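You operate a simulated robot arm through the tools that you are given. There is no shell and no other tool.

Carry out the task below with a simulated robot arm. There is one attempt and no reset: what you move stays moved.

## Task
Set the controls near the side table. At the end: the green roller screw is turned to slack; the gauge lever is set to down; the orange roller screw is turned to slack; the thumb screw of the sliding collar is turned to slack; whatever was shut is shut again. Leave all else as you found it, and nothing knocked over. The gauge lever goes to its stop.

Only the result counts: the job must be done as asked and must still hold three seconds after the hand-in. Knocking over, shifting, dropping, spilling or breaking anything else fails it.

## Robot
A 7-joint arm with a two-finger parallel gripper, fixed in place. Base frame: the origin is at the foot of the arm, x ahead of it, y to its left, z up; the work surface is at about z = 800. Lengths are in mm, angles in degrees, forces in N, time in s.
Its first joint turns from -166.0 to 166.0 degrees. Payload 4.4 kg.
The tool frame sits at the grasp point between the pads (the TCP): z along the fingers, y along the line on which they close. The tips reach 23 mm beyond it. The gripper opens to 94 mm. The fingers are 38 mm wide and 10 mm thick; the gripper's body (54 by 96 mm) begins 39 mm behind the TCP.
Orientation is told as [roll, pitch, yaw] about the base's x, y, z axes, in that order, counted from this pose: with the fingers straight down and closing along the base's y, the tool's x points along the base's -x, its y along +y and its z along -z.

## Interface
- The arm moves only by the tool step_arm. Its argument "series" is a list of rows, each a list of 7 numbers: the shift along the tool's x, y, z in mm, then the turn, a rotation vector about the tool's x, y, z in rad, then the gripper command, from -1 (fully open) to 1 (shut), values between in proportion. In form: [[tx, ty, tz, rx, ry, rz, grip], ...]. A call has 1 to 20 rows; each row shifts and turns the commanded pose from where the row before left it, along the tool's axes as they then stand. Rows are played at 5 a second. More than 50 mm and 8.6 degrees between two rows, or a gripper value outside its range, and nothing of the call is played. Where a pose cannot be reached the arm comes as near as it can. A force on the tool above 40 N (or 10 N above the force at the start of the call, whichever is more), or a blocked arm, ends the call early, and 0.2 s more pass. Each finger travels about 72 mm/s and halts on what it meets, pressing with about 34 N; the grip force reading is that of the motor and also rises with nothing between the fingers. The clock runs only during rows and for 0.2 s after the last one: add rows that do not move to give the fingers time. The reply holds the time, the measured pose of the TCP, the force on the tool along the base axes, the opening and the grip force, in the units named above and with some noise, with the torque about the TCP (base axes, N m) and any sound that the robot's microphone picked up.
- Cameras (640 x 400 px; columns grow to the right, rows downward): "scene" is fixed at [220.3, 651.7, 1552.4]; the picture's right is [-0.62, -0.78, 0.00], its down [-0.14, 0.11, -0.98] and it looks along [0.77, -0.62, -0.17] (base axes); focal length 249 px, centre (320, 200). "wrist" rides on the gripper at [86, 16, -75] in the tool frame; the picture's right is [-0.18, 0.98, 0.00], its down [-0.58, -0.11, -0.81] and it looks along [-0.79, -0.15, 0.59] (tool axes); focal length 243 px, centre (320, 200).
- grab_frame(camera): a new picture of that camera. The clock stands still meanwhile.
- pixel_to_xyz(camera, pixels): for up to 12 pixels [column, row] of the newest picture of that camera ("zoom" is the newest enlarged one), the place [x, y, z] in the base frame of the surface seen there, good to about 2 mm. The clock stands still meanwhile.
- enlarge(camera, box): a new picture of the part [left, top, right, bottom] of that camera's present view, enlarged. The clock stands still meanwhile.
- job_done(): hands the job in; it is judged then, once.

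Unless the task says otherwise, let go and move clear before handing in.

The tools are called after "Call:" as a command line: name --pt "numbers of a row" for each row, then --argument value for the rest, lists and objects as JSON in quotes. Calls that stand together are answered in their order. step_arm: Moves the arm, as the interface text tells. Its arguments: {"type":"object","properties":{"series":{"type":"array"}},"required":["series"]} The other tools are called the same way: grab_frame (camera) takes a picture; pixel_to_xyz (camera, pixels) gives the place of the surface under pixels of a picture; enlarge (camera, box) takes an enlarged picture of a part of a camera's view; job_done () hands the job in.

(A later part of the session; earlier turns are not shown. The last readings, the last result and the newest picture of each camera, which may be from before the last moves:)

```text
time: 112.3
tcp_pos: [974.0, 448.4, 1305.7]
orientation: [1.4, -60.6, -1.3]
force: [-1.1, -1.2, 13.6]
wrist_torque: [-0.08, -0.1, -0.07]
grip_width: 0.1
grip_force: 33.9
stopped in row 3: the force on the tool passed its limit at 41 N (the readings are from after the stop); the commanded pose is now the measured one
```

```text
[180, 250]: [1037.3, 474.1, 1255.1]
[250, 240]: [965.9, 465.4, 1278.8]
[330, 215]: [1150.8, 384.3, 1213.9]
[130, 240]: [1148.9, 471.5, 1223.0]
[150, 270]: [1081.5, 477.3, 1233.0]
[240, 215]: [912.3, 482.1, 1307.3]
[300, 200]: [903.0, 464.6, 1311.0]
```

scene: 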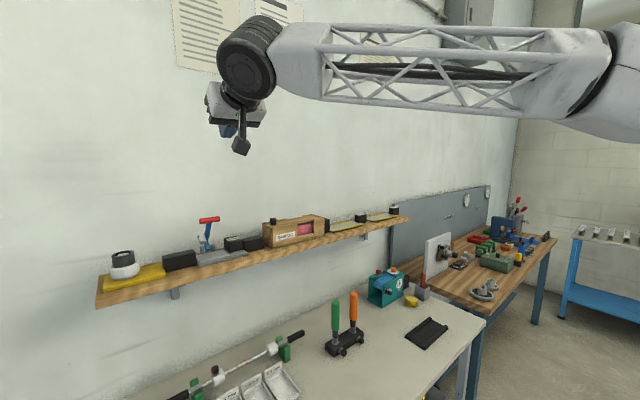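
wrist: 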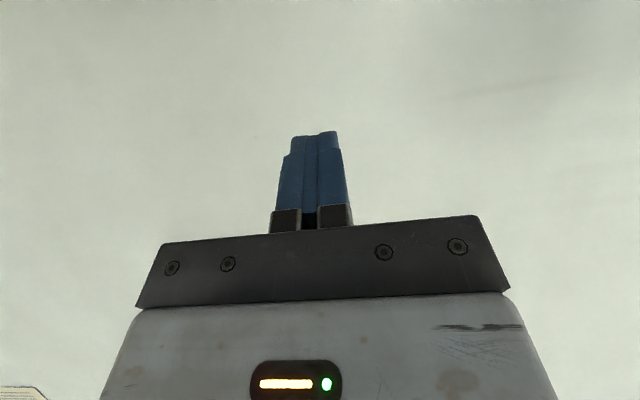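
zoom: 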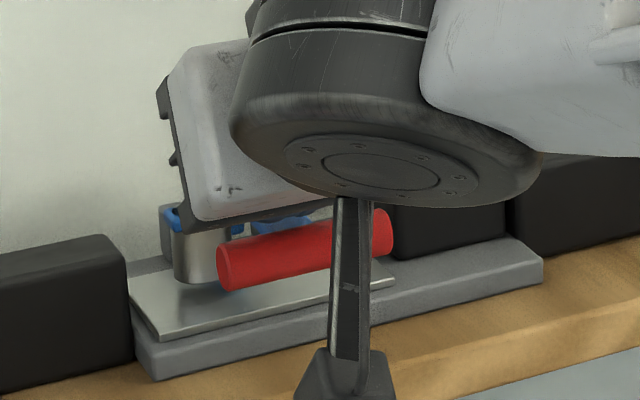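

The silver foot rests on the plate and the force limit was reached, so the lever is at its lower stop. I'll lift off and see whether it stays.

Call:
step_arm --pt "-5 0 0 0 0 0 1" --pt "-10 0 -5 0 0 0 1" --pt "-15 0 -20 0 0 0 1" --pt "-15 0 -40 0 0 0 1" --pt "-15 0 -45 0 0 0 1" --pt "0 0 -45 0 0 0 1" --pt "0 0 -45 0 0 0 1" --pt "0 0 0 0 0 0 1"

Call:
grab_frame --camera "scene"

Call:
enlarge --camera "scene" --box '[170, 215, 270, 275]'

```text
time: 114.1
tcp_pos: [828.1, 447.1, 1450.7]
orientation: [1.3, -60.4, -1.1]
force: [-0.1, 0.4, 0.7]
wrist_torque: [-0.01, 0.03, 0.02]
grip_width: 0.1
grip_force: 34.2
```

```text
taken
```

scene: 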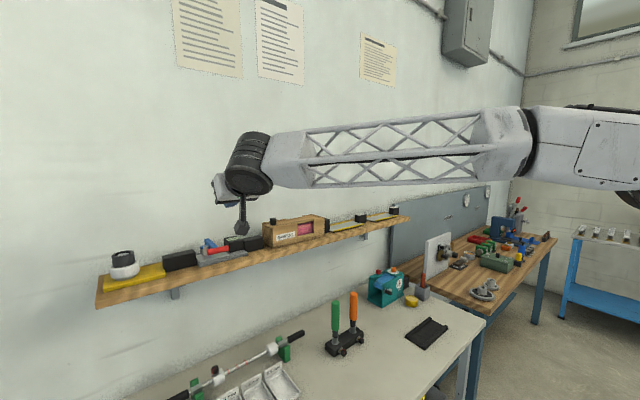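

```text
6.40 times, centred on (220, 245) of scene
```

zoom: 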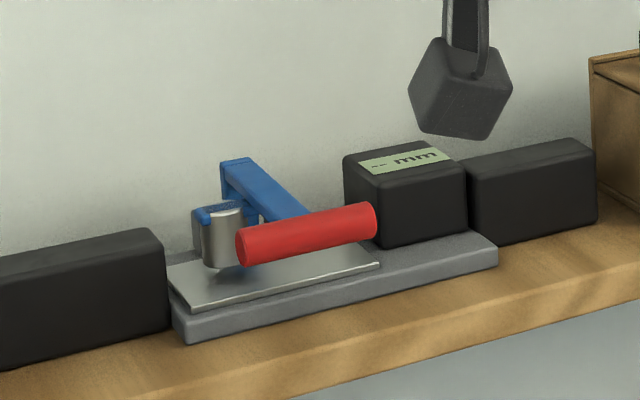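

The lever stays down. Let me check the bar height now versus when pressed (bar surface was at about (966,465,1279)).

Call:
enlarge --camera "scene" --box '[190, 225, 240, 265]'

Call:
pixel_to_xyz --camera "zoom" --pixels '[[250, 240], [300, 228], [350, 218], [215, 255], [215, 265], [215, 275], [215, 285], [180, 245], [180, 262], [210, 220]]'

```text
10.00 times, centred on (215, 245) of scene
```

zoom: 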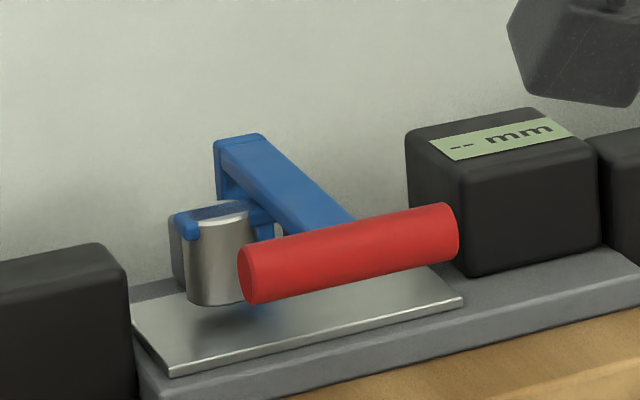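

```text
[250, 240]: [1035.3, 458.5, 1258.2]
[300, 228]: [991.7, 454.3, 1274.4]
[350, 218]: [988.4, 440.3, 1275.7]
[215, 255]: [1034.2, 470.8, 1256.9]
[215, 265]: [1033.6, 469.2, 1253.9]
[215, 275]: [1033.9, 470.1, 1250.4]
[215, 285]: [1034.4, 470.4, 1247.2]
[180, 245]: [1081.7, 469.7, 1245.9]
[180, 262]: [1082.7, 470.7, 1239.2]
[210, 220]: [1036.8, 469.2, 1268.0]
```

The bar sits within ~2 mm of its pressed position. I'll bring the hand upright again for a close wrist view of the gauge foot.

Call:
step_arm --pt "0 0 0 0 0.131 0 1" --pt "0 0 0 0 0.131 0 0.5" --pt "0 0 0 0 0.131 0 0" --pt "0 0 0 0 0.131 0 -0.5" --pt "0 0 0 0 0.131 0 -1" --pt "0 0 0 0 0.131 0 -1" --pt "0 0 0 0 0.131 0 -1" --pt "0 0 0 0 0.131 0 -1" --pt "0 0 0 0 0 0 -1"

Call:
grab_frame --camera "wrist"

Call:
enlarge --camera "wrist" --box '[260, 90, 400, 230]'

```text
time: 116.1
tcp_pos: [830.9, 446.1, 1452.1]
orientation: [0.6, -0.2, -0.1]
force: [-0.2, 1.0, -0.4]
wrist_torque: [0.0, -0.03, -0.02]
grip_width: 94.0
grip_force: 0.1
```

```text
taken
```

wrist: 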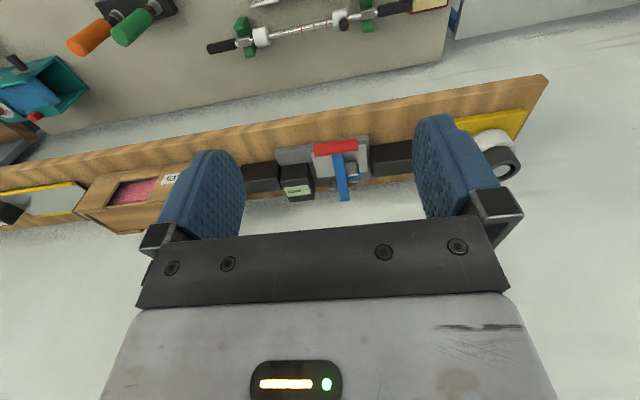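

```text
2.86 times, centred on (330, 160) of wrist
```

zoom: 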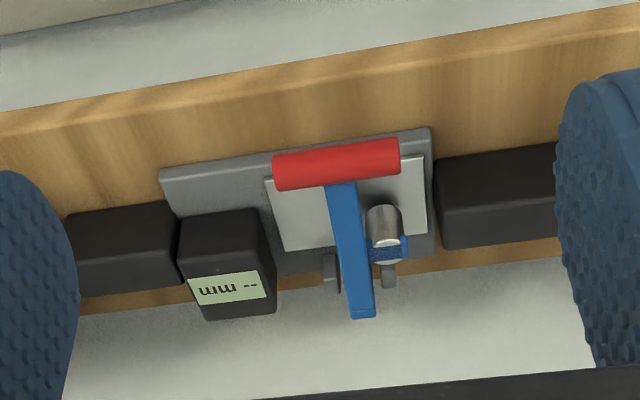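

Call:
pixel_to_xyz --camera "zoom" --pixels '[[335, 165], [340, 200], [345, 240], [355, 280], [362, 310], [385, 215], [385, 225], [332, 270], [388, 275], [400, 245], [300, 220], [410, 190]]'

Call:
enlarge --camera "wrist" --box '[315, 140, 375, 200]'

```text
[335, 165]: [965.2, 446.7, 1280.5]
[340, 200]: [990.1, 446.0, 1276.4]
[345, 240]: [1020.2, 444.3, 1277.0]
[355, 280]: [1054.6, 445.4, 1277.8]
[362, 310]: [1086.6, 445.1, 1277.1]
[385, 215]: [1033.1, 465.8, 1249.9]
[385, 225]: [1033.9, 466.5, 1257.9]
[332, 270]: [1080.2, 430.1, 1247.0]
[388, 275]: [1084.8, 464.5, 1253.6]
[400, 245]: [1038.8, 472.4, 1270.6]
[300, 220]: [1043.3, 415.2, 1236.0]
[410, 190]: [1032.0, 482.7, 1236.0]
```

```text
6.67 times, centred on (345, 170) of wrist
```

zoom: 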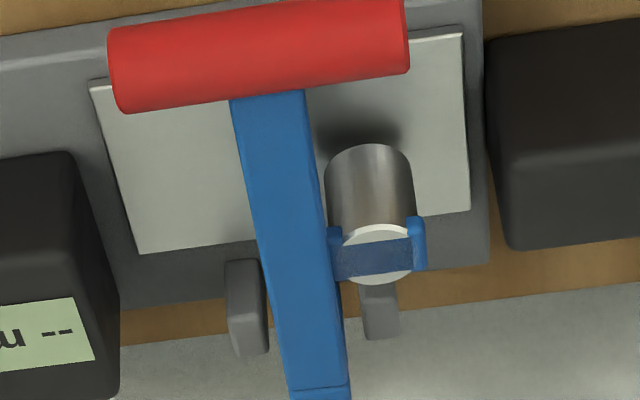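

The lever arm is level (top at z≈1277 all along from x=990 to 1086), so it rests on its lower stop. Now to the collar: I'll back away from the shelf, descend, and level the small roll error.

Call:
step_arm --pt "40 15 0 0.0105 0 0 -1" --pt "40 15 0 0 0 0 -0.5" --pt "0 0 45 0 0 0 0" --pt "0 0 45 0 0 0 0.3" --pt "0 0 45 0 0 0 0.3" --pt "0 0 45 0 0 0 0.3" --pt "0 0 45 0 0 0 0.3" --pt "0 0 45 0 0 0 0.3" --pt "0 0 45 0 0 0 0.3" --pt "0 0 45 0 0 0 0.3" --pt "0 0 45 0 0 0 0.3" --pt "0 0 45 0 0 0 0.3" --pt "0 0 0 0 0 0 0.3"

Call:
grab_frame --camera "wrist"

```text
time: 118.9
tcp_pos: [755.4, 474.8, 1003.8]
orientation: [0.0, -0.2, -0.1]
force: [0.5, -0.5, -0.2]
wrist_torque: [0.01, -0.01, 0.03]
grip_width: 32.8
grip_force: 0.0
```

```text
taken
```

wrist: 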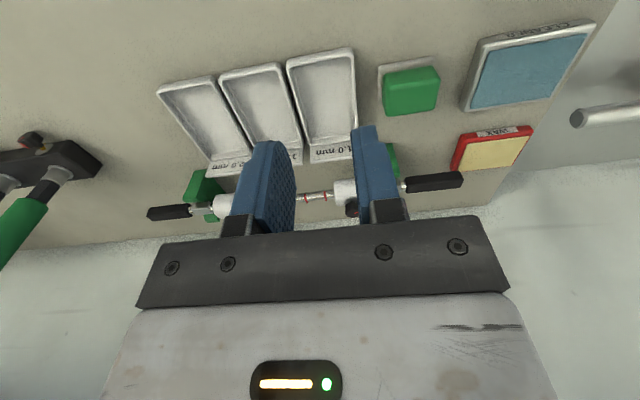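

Before tilting, I'll measure obstacles around the rod from the scene camera.

Call:
enlarge --camera "scene" --box '[170, 330, 310, 400]'

Call:
pixel_to_xyz --camera "zoom" --pixels '[[215, 160], [215, 185], [240, 200], [150, 220], [145, 250], [110, 245], [300, 300], [345, 258], [440, 215], [520, 90], [560, 40], [70, 300]]'

```text
4.57 times, centred on (240, 365) of scene
```

zoom: 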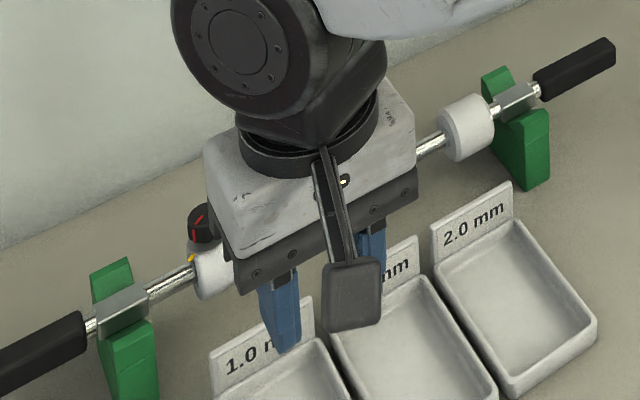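

```text
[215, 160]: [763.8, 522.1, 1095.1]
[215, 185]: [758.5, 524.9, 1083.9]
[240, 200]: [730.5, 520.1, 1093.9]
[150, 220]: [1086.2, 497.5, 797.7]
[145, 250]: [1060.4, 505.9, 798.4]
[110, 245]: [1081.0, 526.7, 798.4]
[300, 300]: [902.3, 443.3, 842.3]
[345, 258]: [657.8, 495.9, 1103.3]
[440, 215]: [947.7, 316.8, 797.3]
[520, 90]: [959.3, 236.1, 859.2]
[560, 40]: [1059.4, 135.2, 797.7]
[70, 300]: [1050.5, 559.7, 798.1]
```

Call:
pixel_to_xyz --camera "zoom" --pixels '[[112, 272], [122, 300], [130, 330], [60, 335], [201, 222], [205, 215], [207, 262], [170, 280], [225, 280], [470, 125], [500, 75], [200, 205]]'

Call:
enlarge --camera "scene" --box '[190, 360, 240, 400]'

```text
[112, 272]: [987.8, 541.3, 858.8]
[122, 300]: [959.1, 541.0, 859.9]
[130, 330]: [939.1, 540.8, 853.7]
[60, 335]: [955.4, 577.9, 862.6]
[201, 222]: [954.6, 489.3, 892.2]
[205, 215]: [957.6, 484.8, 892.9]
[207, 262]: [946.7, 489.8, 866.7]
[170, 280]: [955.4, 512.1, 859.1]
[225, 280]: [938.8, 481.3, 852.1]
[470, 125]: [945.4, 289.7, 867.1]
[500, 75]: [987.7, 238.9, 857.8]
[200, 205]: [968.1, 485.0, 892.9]
```

```text
10.00 times, centred on (215, 380) of scene
```

zoom: 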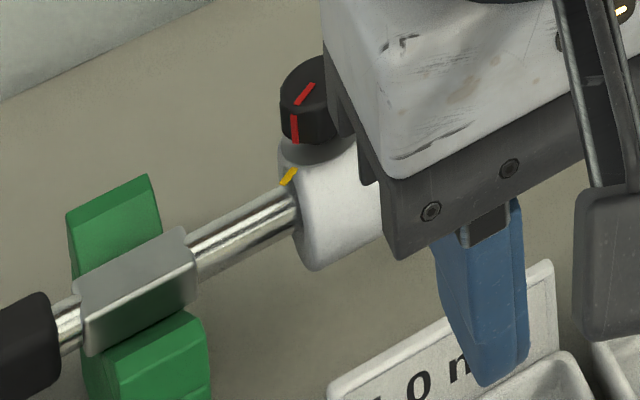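

All surroundings near the rod are below z≈870, only the knob rises to ~894. Now I'll pitch 45° forward, yaw 5°, and move to the pre-approach point 60 mm short of the knob.

Call:
step_arm --pt "0 0 0 0 -0.1309 0 0.3" --pt "0 0 0 0 -0.1309 0 0.3" --pt "0 0 0 0 -0.1309 0 0.3" --pt "0 0 0 0 -0.1309 0 0.3" --pt "0 0 0 0 -0.1309 0 0.3" --pt "0 0 0 0 -0.1309 0 0.3" --pt "0 0 0 -0.0617 0 -0.0617 0.3" --pt "0 0 0 0 0 0 0.3"

Call:
step_arm --pt "-18.7 -2.2 39.6 0 0 0 0.3" --pt "-18.7 -2.2 39.6 0 0 0 0.3" --pt "-18.7 -2.2 39.6 0 0 0 0.3" --pt "0 0 0 0 0 0 0.3"

Call:
grab_frame --camera "wrist"

Call:
grab_frame --camera "scene"

```text
time: 120.7
tcp_pos: [754.2, 477.7, 1002.4]
orientation: [-0.1, -45.3, 5.0]
force: [0.2, 0.1, -0.1]
wrist_torque: [-0.01, 0.0, 0.01]
grip_width: 33.0
grip_force: 0.1
```

```text
time: 121.7
tcp_pos: [877.9, 483.1, 958.0]
orientation: [0.0, -45.3, 5.0]
force: [-0.6, -0.6, 0.4]
wrist_torque: [-0.02, -0.06, 0.05]
grip_width: 32.6
grip_force: 0.0
```

```text
taken
```

wrist: 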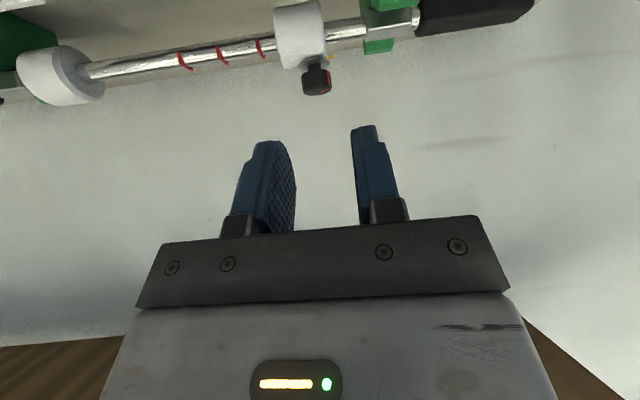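

```text
taken
```

scene: 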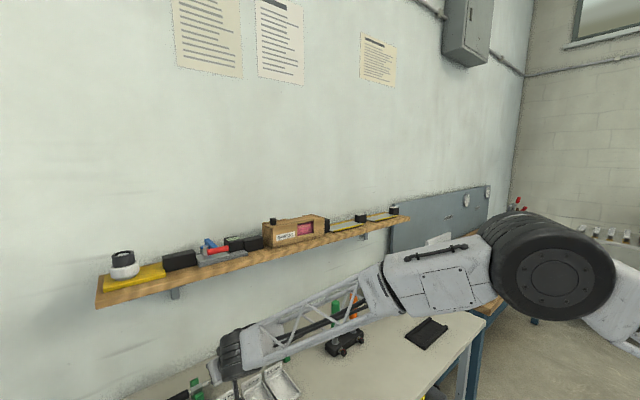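

The knob is visible ahead at (316,78). I'll enlarge for fine centring.

Call:
enlarge --camera "wrist" --box '[270, 0, 370, 110]'

Call:
pixel_to_xyz --camera "zoom" --pixels '[[280, 290], [320, 290], [360, 290], [320, 320], [300, 245], [320, 260], [290, 60], [380, 130], [250, 100], [370, 100]]'

```text
3.64 times, centred on (320, 55) of wrist
```

zoom: 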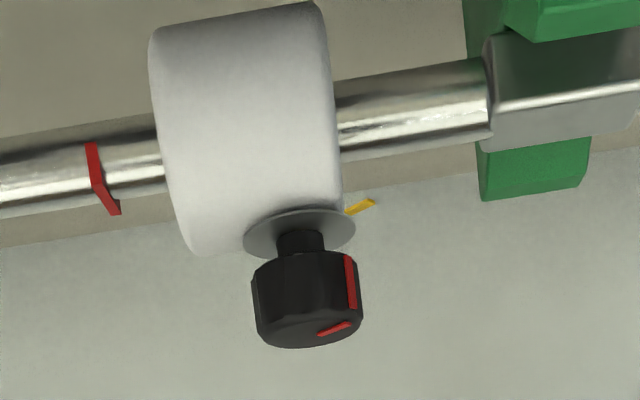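

```text
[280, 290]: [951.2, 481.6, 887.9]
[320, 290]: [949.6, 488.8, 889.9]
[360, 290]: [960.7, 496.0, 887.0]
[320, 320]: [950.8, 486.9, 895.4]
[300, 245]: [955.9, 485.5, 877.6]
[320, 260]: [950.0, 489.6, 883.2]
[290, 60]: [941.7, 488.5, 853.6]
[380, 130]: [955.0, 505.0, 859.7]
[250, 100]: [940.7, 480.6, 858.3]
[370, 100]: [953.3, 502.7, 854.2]
```

Call:
step_arm --pt "0 0 0 0 0 0 0.3"

Call:
step_arm --pt "0 0 0 0 0 0 0.3"

Call:
step_arm --pt "0 0 0 0 0 0 0.3"

Call:
step_arm --pt "0 0 0 0 0 0 0.3"

```text
time: 122.1
tcp_pos: [876.6, 480.7, 958.2]
orientation: [0.0, -45.2, 4.9]
force: [-0.9, 0.4, 0.0]
wrist_torque: [-0.02, 0.0, -0.01]
grip_width: 32.9
grip_force: 0.0
```

```text
time: 122.5
tcp_pos: [877.2, 481.5, 958.3]
orientation: [0.0, -45.3, 5.0]
force: [0.0, 0.2, -1.0]
wrist_torque: [0.02, -0.01, 0.01]
grip_width: 33.1
grip_force: 0.0
```

```text
time: 122.9
tcp_pos: [876.1, 480.4, 957.7]
orientation: [0.0, -45.4, 5.0]
force: [-0.1, -0.2, 0.5]
wrist_torque: [-0.04, 0.01, -0.01]
grip_width: 33.1
grip_force: 0.2
```

```text
time: 123.3
tcp_pos: [876.3, 481.2, 958.7]
orientation: [0.0, -45.4, 5.1]
force: [-0.4, 0.5, -0.4]
wrist_torque: [-0.01, 0.01, -0.01]
grip_width: 32.9
grip_force: 0.0
```

Averaged TCP is (876.8,481.4,958.2); allowing for the camera bias seen at the rollers, the knob should be at y≈483.4. I'll move to 50 mm short of the grasp and check alignment.

Call:
step_arm --pt "-8.15 -2.63 23.3 0 0 0 0.3" --pt "-8.15 -2.63 23.3 0 0 0 0.3" --pt "0 0 10 0 0 0 0.36" --pt "0 0 0 0 0 0 0.36"

Call:
enlarge --camera "wrist" --box '[240, 40, 400, 180]'

Call:
enlarge --camera "scene" --box '[170, 320, 310, 400]'

```text
time: 124.3
tcp_pos: [929.6, 481.3, 931.1]
orientation: [-0.1, -45.3, 5.0]
force: [0.4, 0.1, 0.1]
wrist_torque: [-0.04, 0.0, 0.01]
grip_width: 30.1
grip_force: 0.0
```

```text
2.86 times, centred on (320, 110) of wrist
```

zoom: 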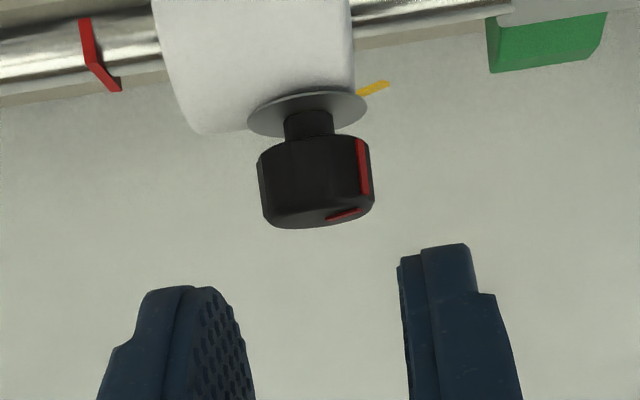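

```text
4.57 times, centred on (240, 360) of scene
```

zoom: 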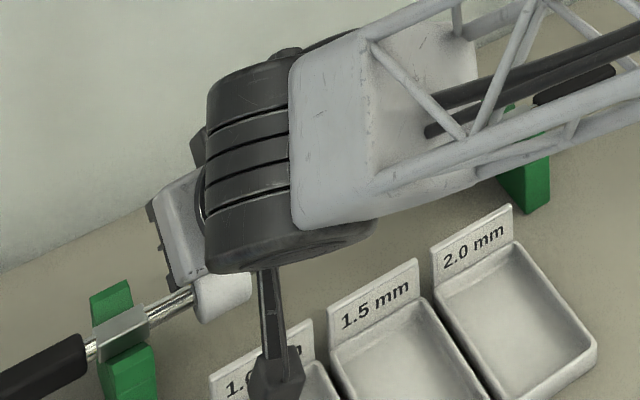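

Aligned by calculation and nothing is touched. I'll advance the remaining 40 mm in small steps with 30 mm opening.

Call:
step_arm --pt "0 0 10 0 0 0 0.36" --pt "0 0 10 0 0 0 0.36" --pt "0 0 10 0 0 0 0.36" --pt "0 0 6 0 0 0 0.36" --pt "0 0 0 0 0 0 0.36"

Call:
enlarge --camera "wrist" --box '[260, 80, 380, 200]'

```text
time: 125.5
tcp_pos: [955.9, 481.9, 905.8]
orientation: [-0.1, -45.3, 5.0]
force: [-0.7, 0.1, 0.0]
wrist_torque: [0.02, -0.01, 0.0]
grip_width: 30.3
grip_force: 0.0
```

```text
3.33 times, centred on (320, 140) of wrist
```

zoom: 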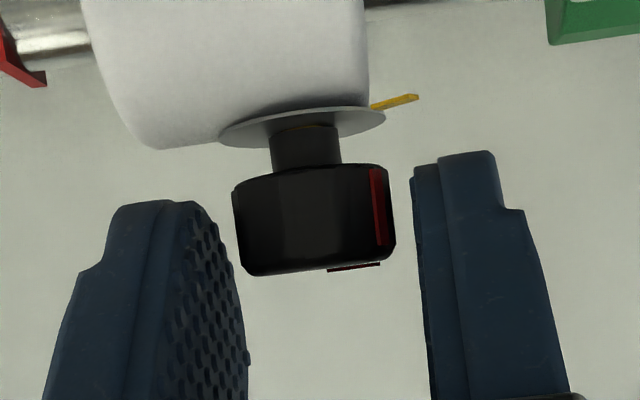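

Knob is evenly between the pads. Advance 4 mm more and close gently in steps.

Call:
step_arm --pt "0 0 4 0 0 0 0.36" --pt "0 0 0 0 0 0 0.46" --pt "0 0 0 0 0 0 0.5"

Call:
step_arm --pt "0 0 0 0 0 0 0.53" --pt "0 0 0 0 0 0 0.53"

```text
time: 126.3
tcp_pos: [959.4, 483.3, 902.7]
orientation: [0.1, -45.4, 4.9]
force: [2.8, -4.9, 13.8]
wrist_torque: [-0.38, -0.2, 0.0]
grip_width: 25.9
grip_force: 2.4
```

```text
time: 126.9
tcp_pos: [958.7, 482.9, 903.1]
orientation: [-0.1, -45.3, 5.0]
force: [7.0, -6.7, 20.0]
wrist_torque: [-0.52, -0.3, 0.07]
grip_width: 25.4
grip_force: 3.9
```

An upward force of 14–20 N near the left fingertip shows its corner rests on the collar/flange. I'll open a bit, lift 4.5 mm and close again.

Call:
step_arm --pt "0 0 0 0 0 0 0.42" --pt "-3.2 0 -3.2 0 0 0 0.42" --pt "0 0 0 0 0 0 0.46" --pt "0 0 0 0 0 0 0.46"

Call:
step_arm --pt "0 0 0 0 0 0 0.5" --pt "0 0 0 0 0 0 0.5"

Call:
enlarge --camera "wrist" --box '[260, 80, 380, 200]'

```text
time: 127.9
tcp_pos: [956.7, 482.6, 905.2]
orientation: [-0.1, -45.2, 5.1]
force: [0.1, -0.9, -0.7]
wrist_torque: [0.02, 0.02, 0.04]
grip_width: 25.5
grip_force: 0.1
```

```text
time: 128.5
tcp_pos: [957.5, 483.0, 905.6]
orientation: [-0.2, -45.3, 5.0]
force: [-0.7, 0.9, -0.1]
wrist_torque: [0.01, 0.01, -0.02]
grip_width: 23.5
grip_force: 0.6
```

```text
3.33 times, centred on (320, 140) of wrist
```

zoom: 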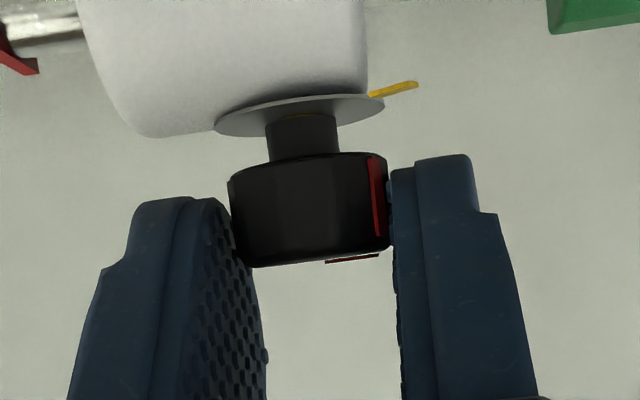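

No load now and the pads are just about to touch evenly. Close further.

Call:
step_arm --pt "0 0 0 0 0 0 0.53" --pt "0 0 0 0 0 0 0.55"

Call:
step_arm --pt "0 0 0 0 0 0 0.6" --pt "0 0 0 0 0 0 0.6"

```text
time: 129.1
tcp_pos: [957.1, 483.0, 905.4]
orientation: [0.1, -45.3, 5.0]
force: [-1.7, 3.4, 0.6]
wrist_torque: [0.04, 0.07, 0.02]
grip_width: 22.5
grip_force: 1.2
```

```text
time: 129.7
tcp_pos: [957.2, 483.3, 907.2]
orientation: [0.1, -45.3, 5.1]
force: [-3.0, 2.2, 0.5]
wrist_torque: [0.04, 0.06, 0.0]
grip_width: 21.3
grip_force: 34.0
```

Evenly gripped (21.3 mm, near-zero net force). Now turn counter-clockwise (seen from above) 24° about the knob axis.

Call:
step_arm --pt "0 0 0 0 0 0 0.8" --pt "0 -0.29 0 -0.0744 0 -0.0736 0.8" --pt "0 -0.29 0 -0.0744 0 -0.0736 0.8" --pt "0 -0.29 0 -0.0744 0 -0.0736 0.8" --pt "0 -0.29 0 -0.0744 0 -0.0736 0.8"

Call:
enlarge --camera "wrist" --box '[260, 80, 380, 200]'

```text
time: 130.9
tcp_pos: [957.1, 482.0, 904.0]
orientation: [-0.2, -45.0, 27.0]
force: [-13.2, 0.9, 4.9]
wrist_torque: [0.0, 0.61, -0.06]
grip_width: 21.3
grip_force: 33.7
```

```text
3.33 times, centred on (320, 140) of wrist
```

zoom: 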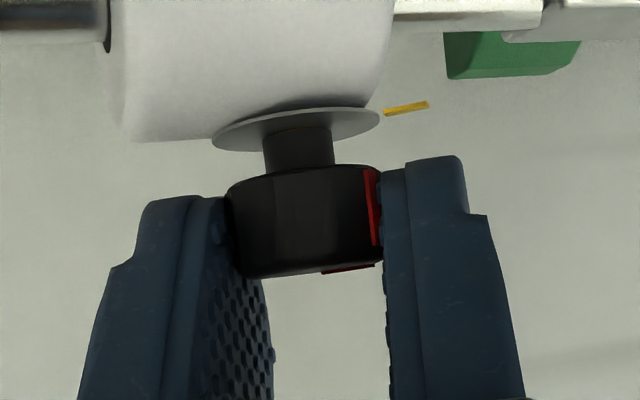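

The knob follows the hand (red side mark stays by the right pad). Continue another 22° with slight relief in x.

Call:
step_arm --pt "0.5 0.1 -0.5 -0.0744 0 -0.0736 0.8" --pt "0 -0.29 0 -0.0744 0 -0.0736 0.8" --pt "0 -0.29 0 -0.0744 0 -0.0736 0.8" --pt "0 -0.29 0 -0.0744 0 -0.0736 0.8" --pt "0 0 0 0 0 0 0.8"

Call:
enlarge --camera "wrist" --box '[260, 80, 380, 200]'

Call:
enlarge --camera "scene" --box '[170, 320, 310, 400]'

```text
time: 132.1
tcp_pos: [956.6, 479.6, 906.8]
orientation: [-0.1, -44.3, 47.8]
force: [-0.3, 0.8, -4.1]
wrist_torque: [0.31, -0.03, 0.04]
grip_width: 21.1
grip_force: 33.7
out of reach, approached as far as the arm can: row 1
```

```text
3.33 times, centred on (320, 140) of wrist
```

zoom: 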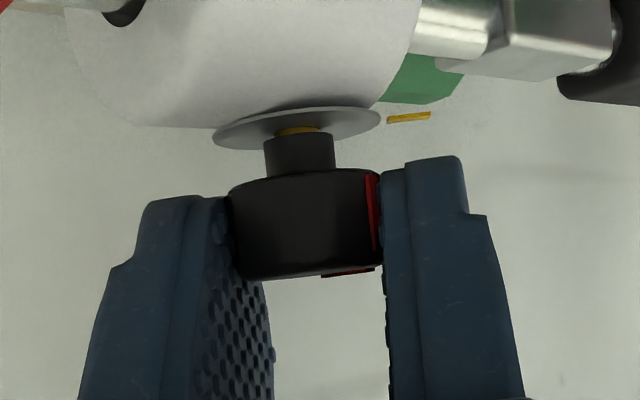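

```text
4.57 times, centred on (240, 360) of scene
```

zoom: 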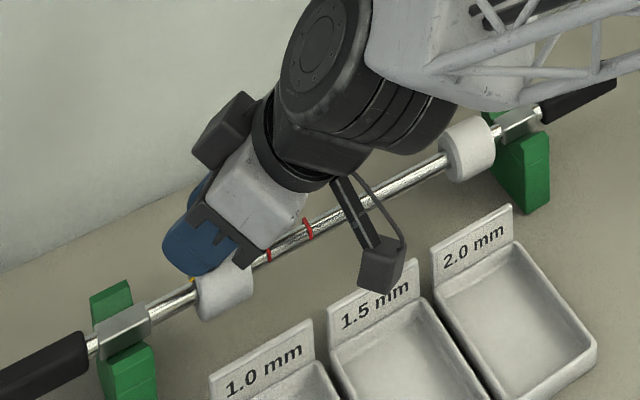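

Brass thread now shows under the knob at (297,130), so it is backing out. I'll release evenly, retreat 50 mm, swing back to yaw 5° and check.

Call:
step_arm --pt "0 0 0 0 0 0 0.5" --pt "0 0 0 0 0 0 0.42" --pt "0 0 0 0 0 0 0.38" --pt "0 0 -10 0 0 0 0.36" --pt "0 0 -20 0 0 0 0.36" --pt "0 0 -20 0 0 0 0.36" --pt "-0.15 4.08 0.15 0.0757 0 0.0749 0.36" --pt "-0.15 4.08 0.15 0.0757 0 0.0749 0.36" --pt "-0.15 4.08 0.15 0.0757 0 0.0749 0.36" --pt "-0.15 4.08 0.15 0.0757 0 0.0749 0.36" --pt "-0.15 4.08 0.15 0.0757 0 0.0749 0.36" --pt "-0.15 4.08 0.15 0.0757 0 0.0749 0.36" --pt "-0.15 4.08 0.15 0.0757 0 0.0749 0.36" --pt "0 0 0 0 0 0 0.36"

Call:
enlarge --camera "wrist" --box '[240, 40, 400, 180]'

```text
time: 135.1
tcp_pos: [921.1, 479.5, 942.3]
orientation: [-1.1, -44.4, 5.8]
force: [0.2, 0.0, 1.1]
wrist_torque: [-0.02, 0.0, 0.02]
grip_width: 30.3
grip_force: 0.0
```

```text
2.86 times, centred on (320, 110) of wrist
```

zoom: 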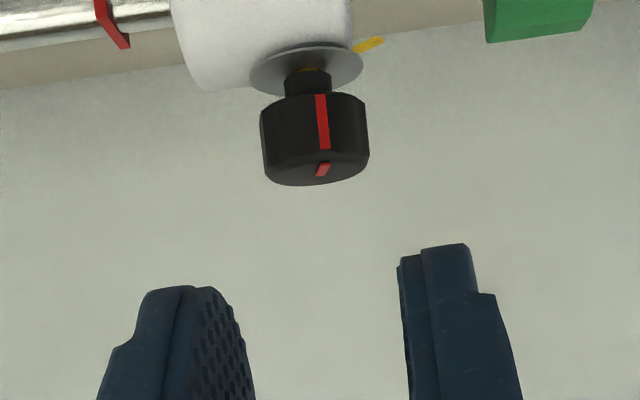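

The pointer now faces the robot; turned ~43°. I'll correct the small roll and re-approach 50 mm.

Call:
step_arm --pt "0 0 0 -0.01365 -0.0019 0.01336 0.36" --pt "0 0 15 0 0 0 0.36" --pt "0 0 15 0 0 0 0.36" --pt "0 0 12 0 0 0 0.36" --pt "0 0 9 0 0 0 0.36" --pt "0 0 0 0 0 0 0.46" --pt "0 0 0 0 0 0 0.5"

Call:
enlarge --camera "wrist" --box '[260, 80, 380, 200]'

```text
time: 136.7
tcp_pos: [956.9, 483.9, 906.4]
orientation: [0.4, -44.6, 4.7]
force: [-0.3, -0.4, 0.1]
wrist_torque: [-0.03, -0.01, 0.02]
grip_width: 23.6
grip_force: 0.0
```

```text
3.33 times, centred on (320, 140) of wrist
```

zoom: 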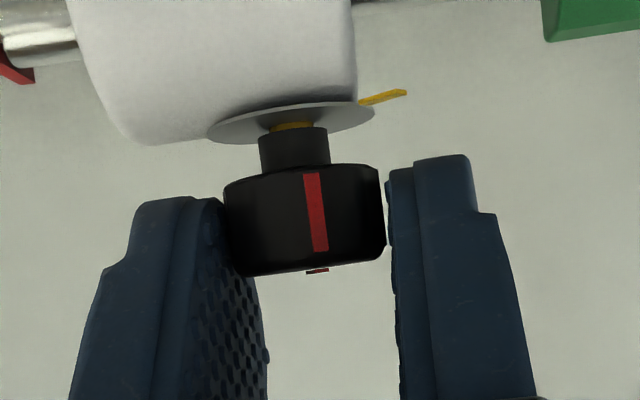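

Nearly centred, knob slightly nearer the left pad. Shift -0.5 mm and close.

Call:
step_arm --pt "0 -0.5 0 0 0 0 0.5" --pt "0 0 0 0 0 0 0.54" --pt "0 0 0 0 0 0 0.56"

Call:
step_arm --pt "0 0 0 0 0 0 0.62" --pt "0 0 0 0 0 0 0.7"

```text
time: 137.5
tcp_pos: [956.7, 482.7, 906.3]
orientation: [0.4, -44.6, 4.8]
force: [0.9, -1.3, -0.1]
wrist_torque: [-0.06, 0.0, -0.01]
grip_width: 21.7
grip_force: 1.6
```

```text
time: 138.1
tcp_pos: [956.8, 483.1, 906.5]
orientation: [0.4, -44.7, 4.8]
force: [2.0, -3.3, 0.4]
wrist_torque: [-0.12, -0.05, -0.05]
grip_width: 20.9
grip_force: 34.4
```

Balanced grip again. Turn the next 44° in two parts.

Call:
step_arm --pt "0 -0.29 0 -0.0744 0 -0.0736 0.8" --pt "0 -0.29 0 -0.0744 0 -0.0736 0.8" --pt "0 -0.29 0 -0.0744 0 -0.0736 0.8" --pt "0 -0.29 0 -0.0744 0 -0.0736 0.8"

Call:
step_arm --pt "0.3 -0.1 -0.3 -0.0744 0 -0.0736 0.8" --pt "0 -0.29 0 -0.0744 0 -0.0736 0.8" --pt "0 -0.29 0 -0.0744 0 -0.0736 0.8" --pt "0 -0.29 0 -0.0744 0 -0.0736 0.8" --pt "0 0 0 0 0 0 0.8"

Call:
enlarge --camera "wrist" --box '[260, 80, 380, 200]'

```text
time: 139.1
tcp_pos: [956.5, 481.7, 905.9]
orientation: [0.7, -44.6, 26.7]
force: [-2.8, -2.9, 5.3]
wrist_torque: [0.02, 0.05, -0.03]
grip_width: 20.5
grip_force: 33.8
```

```text
time: 140.3
tcp_pos: [957.2, 480.7, 906.3]
orientation: [1.0, -44.1, 48.8]
force: [0.1, 0.4, -4.2]
wrist_torque: [0.27, 0.02, -0.03]
grip_width: 20.8
grip_force: 33.7
out of reach, approached as far as the arm can: row 1
```

```text
3.33 times, centred on (320, 140) of wrist
```

zoom: 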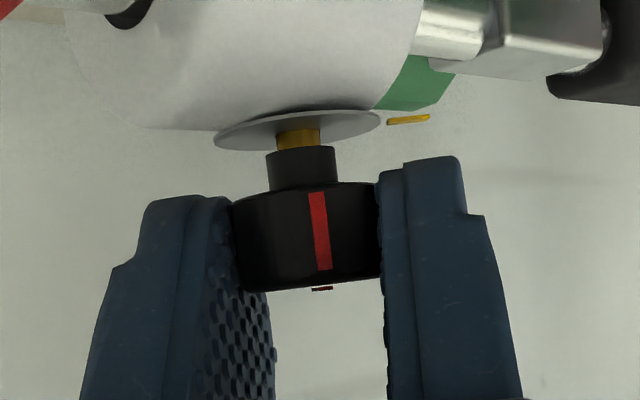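

More brass thread is showing; about 87° turned. Release, retreat, swing back and go again, with a slightly higher grip.

Call:
step_arm --pt "0 0 0 0 0 0 0.5" --pt "0 0 0 0 0 0 0.42" --pt "0 0 0 0 0 0 0.38" --pt "0 0 -10 0 0 0 0.36" --pt "0 0 -20 0 0 0 0.36" --pt "0 0 -20 0 0 0 0.36" --pt "-0.15 4.08 0.15 0.0757 0 0.0749 0.36" --pt "-0.15 4.08 0.15 0.0757 0 0.0749 0.36" --pt "-0.15 4.08 0.15 0.0757 0 0.0749 0.36" --pt "-0.15 4.08 0.15 0.0757 0 0.0749 0.36" --pt "-0.15 4.08 0.15 0.0757 0 0.0749 0.36" --pt "-0.15 4.08 0.15 0.0757 0 0.0749 0.36" --pt "-0.15 4.08 0.15 0.0757 0 0.0749 0.36" --pt "0 0 0 0 0 0 0.36"

Call:
enlarge --camera "wrist" --box '[240, 40, 400, 180]'

```text
time: 143.3
tcp_pos: [922.5, 479.6, 941.9]
orientation: [-0.5, -44.1, 6.9]
force: [0.8, -0.2, 0.6]
wrist_torque: [-0.03, 0.02, -0.05]
grip_width: 30.2
grip_force: 0.0
```

```text
2.86 times, centred on (320, 110) of wrist
```

zoom: 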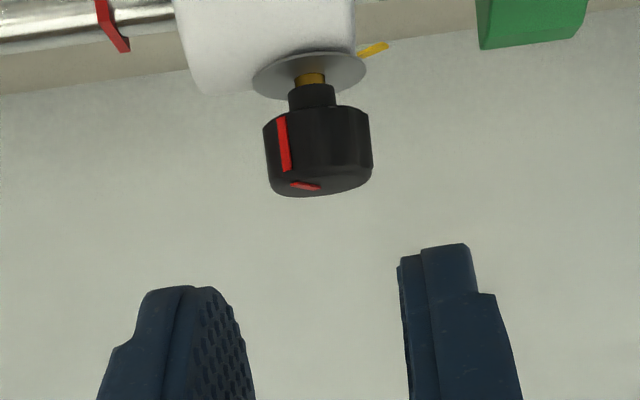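

Call:
step_arm --pt "-1.4 0 0 -0.006 -0.001 0.006 0.36" --pt "0 0 15 0 0 0 0.36" --pt "0 0 15 0 0 0 0.36" --pt "0 0 12 0 0 0 0.36" --pt "0 0 8 0 0 0 0.36" --pt "0 0 0 0 0 0 0.46" --pt "0 0 0 0 0 0 0.5"

Call:
enlarge --camera "wrist" --box '[260, 80, 380, 200]'

```text
time: 144.9
tcp_pos: [956.8, 484.1, 907.6]
orientation: [0.4, -44.1, 6.4]
force: [0.0, -0.6, -0.1]
wrist_torque: [0.03, 0.0, 0.06]
grip_width: 23.3
grip_force: 0.1
```

```text
3.33 times, centred on (320, 140) of wrist
```

zoom: 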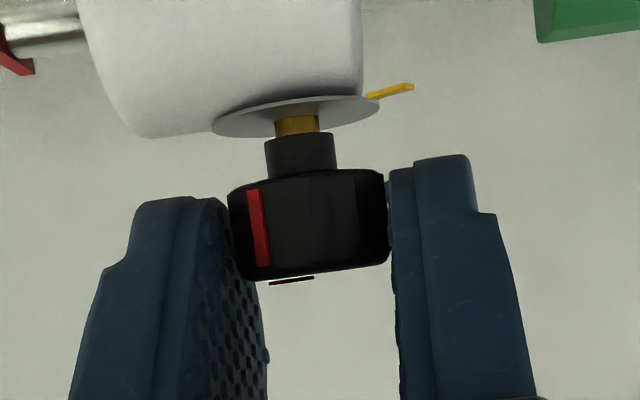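

The pads straddle the knob evenly. Close and check balance.

Call:
step_arm --pt "0 0 0 0 0 0 0.54" --pt "0 0 0 0 0 0 0.56"

Call:
step_arm --pt "0 0 0 0 0 0 0.62" --pt "0 0 0 0 0 0 0.7"

```text
time: 145.5
tcp_pos: [957.2, 483.6, 906.7]
orientation: [0.4, -44.0, 6.4]
force: [1.5, 3.7, -1.5]
wrist_torque: [0.12, -0.03, 0.01]
grip_width: 21.7
grip_force: 23.3
```

```text
time: 146.1
tcp_pos: [956.7, 484.0, 906.2]
orientation: [0.3, -44.0, 6.4]
force: [0.3, 2.4, -0.1]
wrist_torque: [0.03, -0.02, 0.01]
grip_width: 21.0
grip_force: 33.7
```

Balanced. Turn again, in parts, watching the z torque for the stop.

Call:
step_arm --pt "0 -0.29 0 -0.0744 0 -0.0736 0.8" --pt "0 -0.29 0 -0.0744 0 -0.0736 0.8" --pt "0 -0.29 0 -0.0744 0 -0.0736 0.8" --pt "0 -0.29 0 -0.0744 0 -0.0736 0.8"

Call:
step_arm --pt "0.3 -0.1 -0.3 -0.0744 0 -0.0736 0.8" --pt "0 -0.29 0 -0.0744 0 -0.0736 0.8" --pt "0 0 0 0 0 0 0.8"

Call:
enlarge --camera "wrist" --box '[260, 80, 380, 200]'

```text
time: 147.1
tcp_pos: [956.5, 480.3, 906.5]
orientation: [0.9, -44.0, 27.0]
force: [9.9, -0.7, 4.4]
wrist_torque: [0.39, -0.49, -0.05]
grip_width: 21.1
grip_force: 34.0
out of reach, approached as far as the arm can: row 4
```

```text
time: 147.9
tcp_pos: [957.2, 480.3, 907.1]
orientation: [1.4, -44.0, 38.7]
force: [11.5, 0.5, 4.0]
wrist_torque: [0.5, -0.53, -0.04]
grip_width: 21.3
grip_force: 34.0
```

```text
3.33 times, centred on (320, 140) of wrist
```

zoom: 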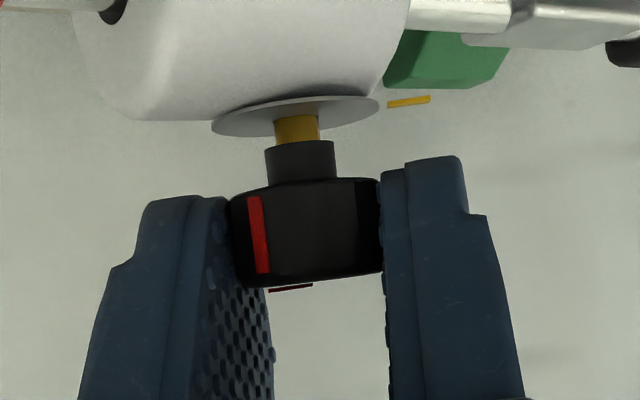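

Knob still follows with no turning resistance, ~119° so far. Continue.

Call:
step_arm --pt "0 -0.29 0 -0.0744 0 -0.0736 0.8" --pt "0 -0.29 0 -0.0744 0 -0.0736 0.8" --pt "0 0 0 0 0 0 0.8"

Call:
enlarge --camera "wrist" --box '[260, 80, 380, 200]'

```text
time: 148.7
tcp_pos: [958.1, 481.2, 907.5]
orientation: [1.7, -44.3, 50.6]
force: [11.1, 0.8, 8.7]
wrist_torque: [0.57, -0.53, -0.05]
grip_width: 21.2
grip_force: 34.1
```

```text
3.33 times, centred on (320, 140) of wrist
```

zoom: 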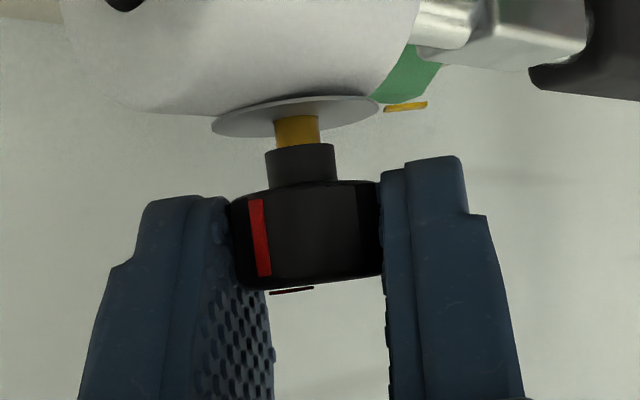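

~131° now, still free. Two more small steps to find the stop.

Call:
step_arm --pt "0 -0.29 0 -0.0744 0 -0.0736 0.8" --pt "0 -0.29 0 -0.0744 0 -0.0736 0.8" --pt "0 0 0 0 0 0 0.8"

Call:
enlarge --camera "wrist" --box '[260, 80, 380, 200]'

```text
time: 149.5
tcp_pos: [958.3, 479.3, 907.0]
orientation: [1.8, -44.7, 62.6]
force: [12.3, 1.0, 10.9]
wrist_torque: [0.58, -0.58, -0.07]
grip_width: 21.2
grip_force: 34.0
```

```text
3.33 times, centred on (320, 140) of wrist
```

zoom: 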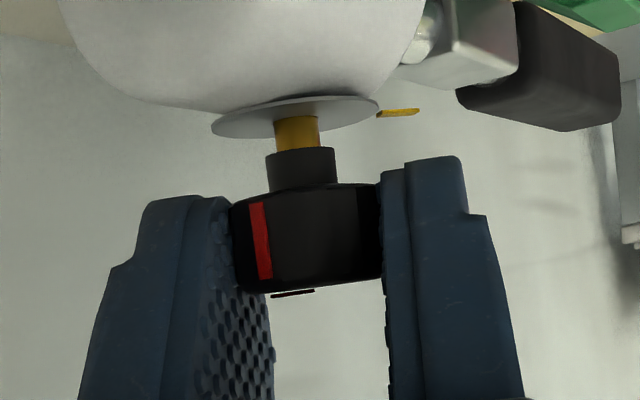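

Still no stop at ~143°. I'll continue two more steps.

Call:
step_arm --pt "0 -0.29 0 -0.0744 0 -0.0736 0.8" --pt "0 -0.29 0 -0.0744 0 -0.0736 0.8" --pt "0 0 0 0 0 0 0.8"

Call:
enlarge --camera "wrist" --box '[260, 80, 380, 200]'

```text
time: 150.3
tcp_pos: [958.5, 478.9, 906.9]
orientation: [2.1, -44.8, 74.3]
force: [10.5, -1.1, 9.4]
wrist_torque: [0.49, -0.45, -0.19]
grip_width: 20.7
grip_force: 33.6
```

```text
3.33 times, centred on (320, 140) of wrist
```

zoom: 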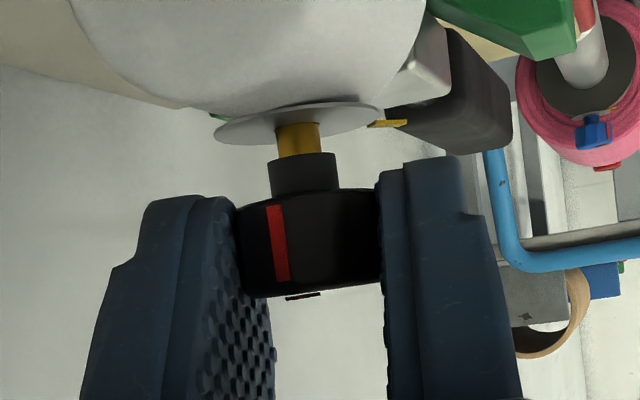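

The red mark has now shifted back relative to the pads (from col 258 to 277) with torque -0.19 N·m: the screw is at its stop. Release gently and retreat.

Call:
step_arm --pt "0 0 0 0 0 0 0.52" --pt "0 0 0 0 0 0 0.44" --pt "0 0 0 0 0 0 0.36" --pt "0 0 -10 0 0 0 0.36" --pt "0 0 -20 0 0 0 0.36" --pt "0 0 -30 0 0 0 0.3" --pt "0 0 0 0 0 0 0.3"

Call:
grab_frame --camera "wrist"

Call:
enlarge --camera "scene" --box '[170, 320, 310, 400]'

```text
time: 151.9
tcp_pos: [951.1, 439.6, 949.2]
orientation: [2.0, -44.8, 74.3]
force: [-0.3, 0.0, 0.9]
wrist_torque: [0.01, -0.03, 0.03]
grip_width: 33.0
grip_force: 0.0
```

```text
taken
```

wrist: 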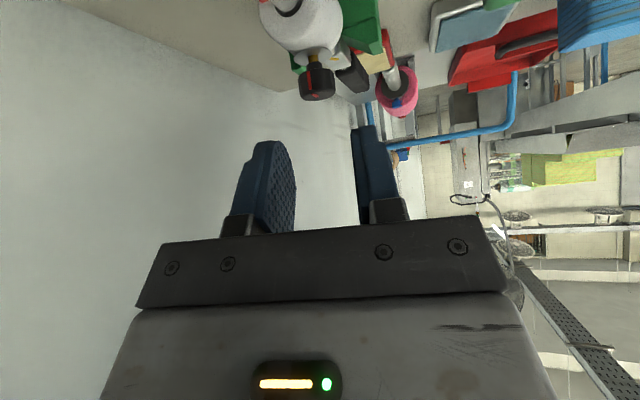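

```text
4.57 times, centred on (240, 360) of scene
```

zoom: 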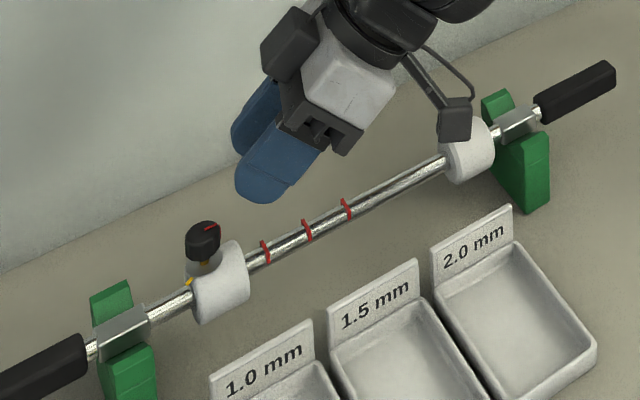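

The rod, collar and stands sit exactly where they were, and the knob has risen with its pointer turned away. I'll move the hand away toward the robot and level it.

Call:
step_arm --pt "-0.8 38.5 -16.1 0 0 0 0.3" --pt "-0.8 38.5 -16.1 0 0 0 0.3" --pt "-0.8 38.5 -16.1 0 0 0 0.3" --pt "-0.8 38.5 -16.1 0 0 0 0.3" --pt "-0.8 38.5 -16.1 0 0 0 0.3" --pt "0 0 0 0.0914 0 0.092 0" --pt "0 0 0 0.0914 0 0.092 -0.5" --pt "0 0 0 0.0914 0 0.092 -1" --pt "0 0 0 0.0914 0 0.092 -1" --pt "0 0 0 0.0914 0 0.092 -1" --pt "0 0 0 0.0914 0 0.092 -1" --pt "0 0 0 0.0914 0 0.092 -1" --pt "0 0 0 0.0914 0 0.092 -1" --pt "0 0 0 0.0914 0 0.092 -1" --pt "0 0 0 0.0914 0 0.092 -1" --pt "0 0 0 0 0.131 0 -1" --pt "0 0 0 0 0.131 0 -1" --pt "0 0 0 0 0.131 0 -1" --pt "0 0 0 0 0.131 0 -1" --pt "0 0 0 0 0.131 0 -1"

Call:
step_arm --pt "0 0 0 0 0.12 0 -1" --pt "0 0 -40 0 0 0 -1" --pt "0 0 -40 0 0 0 -1" --pt "0 0 0 0 0 0 -1"

Call:
grab_frame --camera "wrist"

Call:
grab_frame --camera "scene"

```text
time: 156.1
tcp_pos: [750.8, 434.1, 1014.4]
orientation: [0.4, -5.0, 6.2]
force: [-0.5, 0.1, 0.8]
wrist_torque: [-0.02, 0.03, 0.04]
grip_width: 93.8
grip_force: 0.0
out of reach, approached as far as the arm can: row 12
```

```text
time: 157.1
tcp_pos: [755.0, 432.9, 1094.6]
orientation: [0.4, 1.7, 6.3]
force: [0.0, 0.2, -1.3]
wrist_torque: [0.04, -0.01, -0.02]
grip_width: 94.0
grip_force: 0.1
```

```text
taken
```

wrist: 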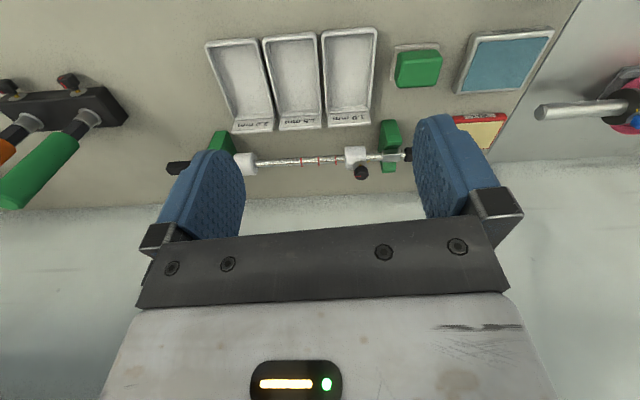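

```text
taken
```

scene: 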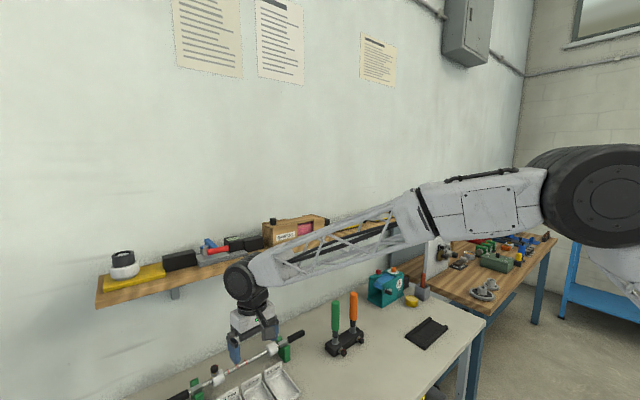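

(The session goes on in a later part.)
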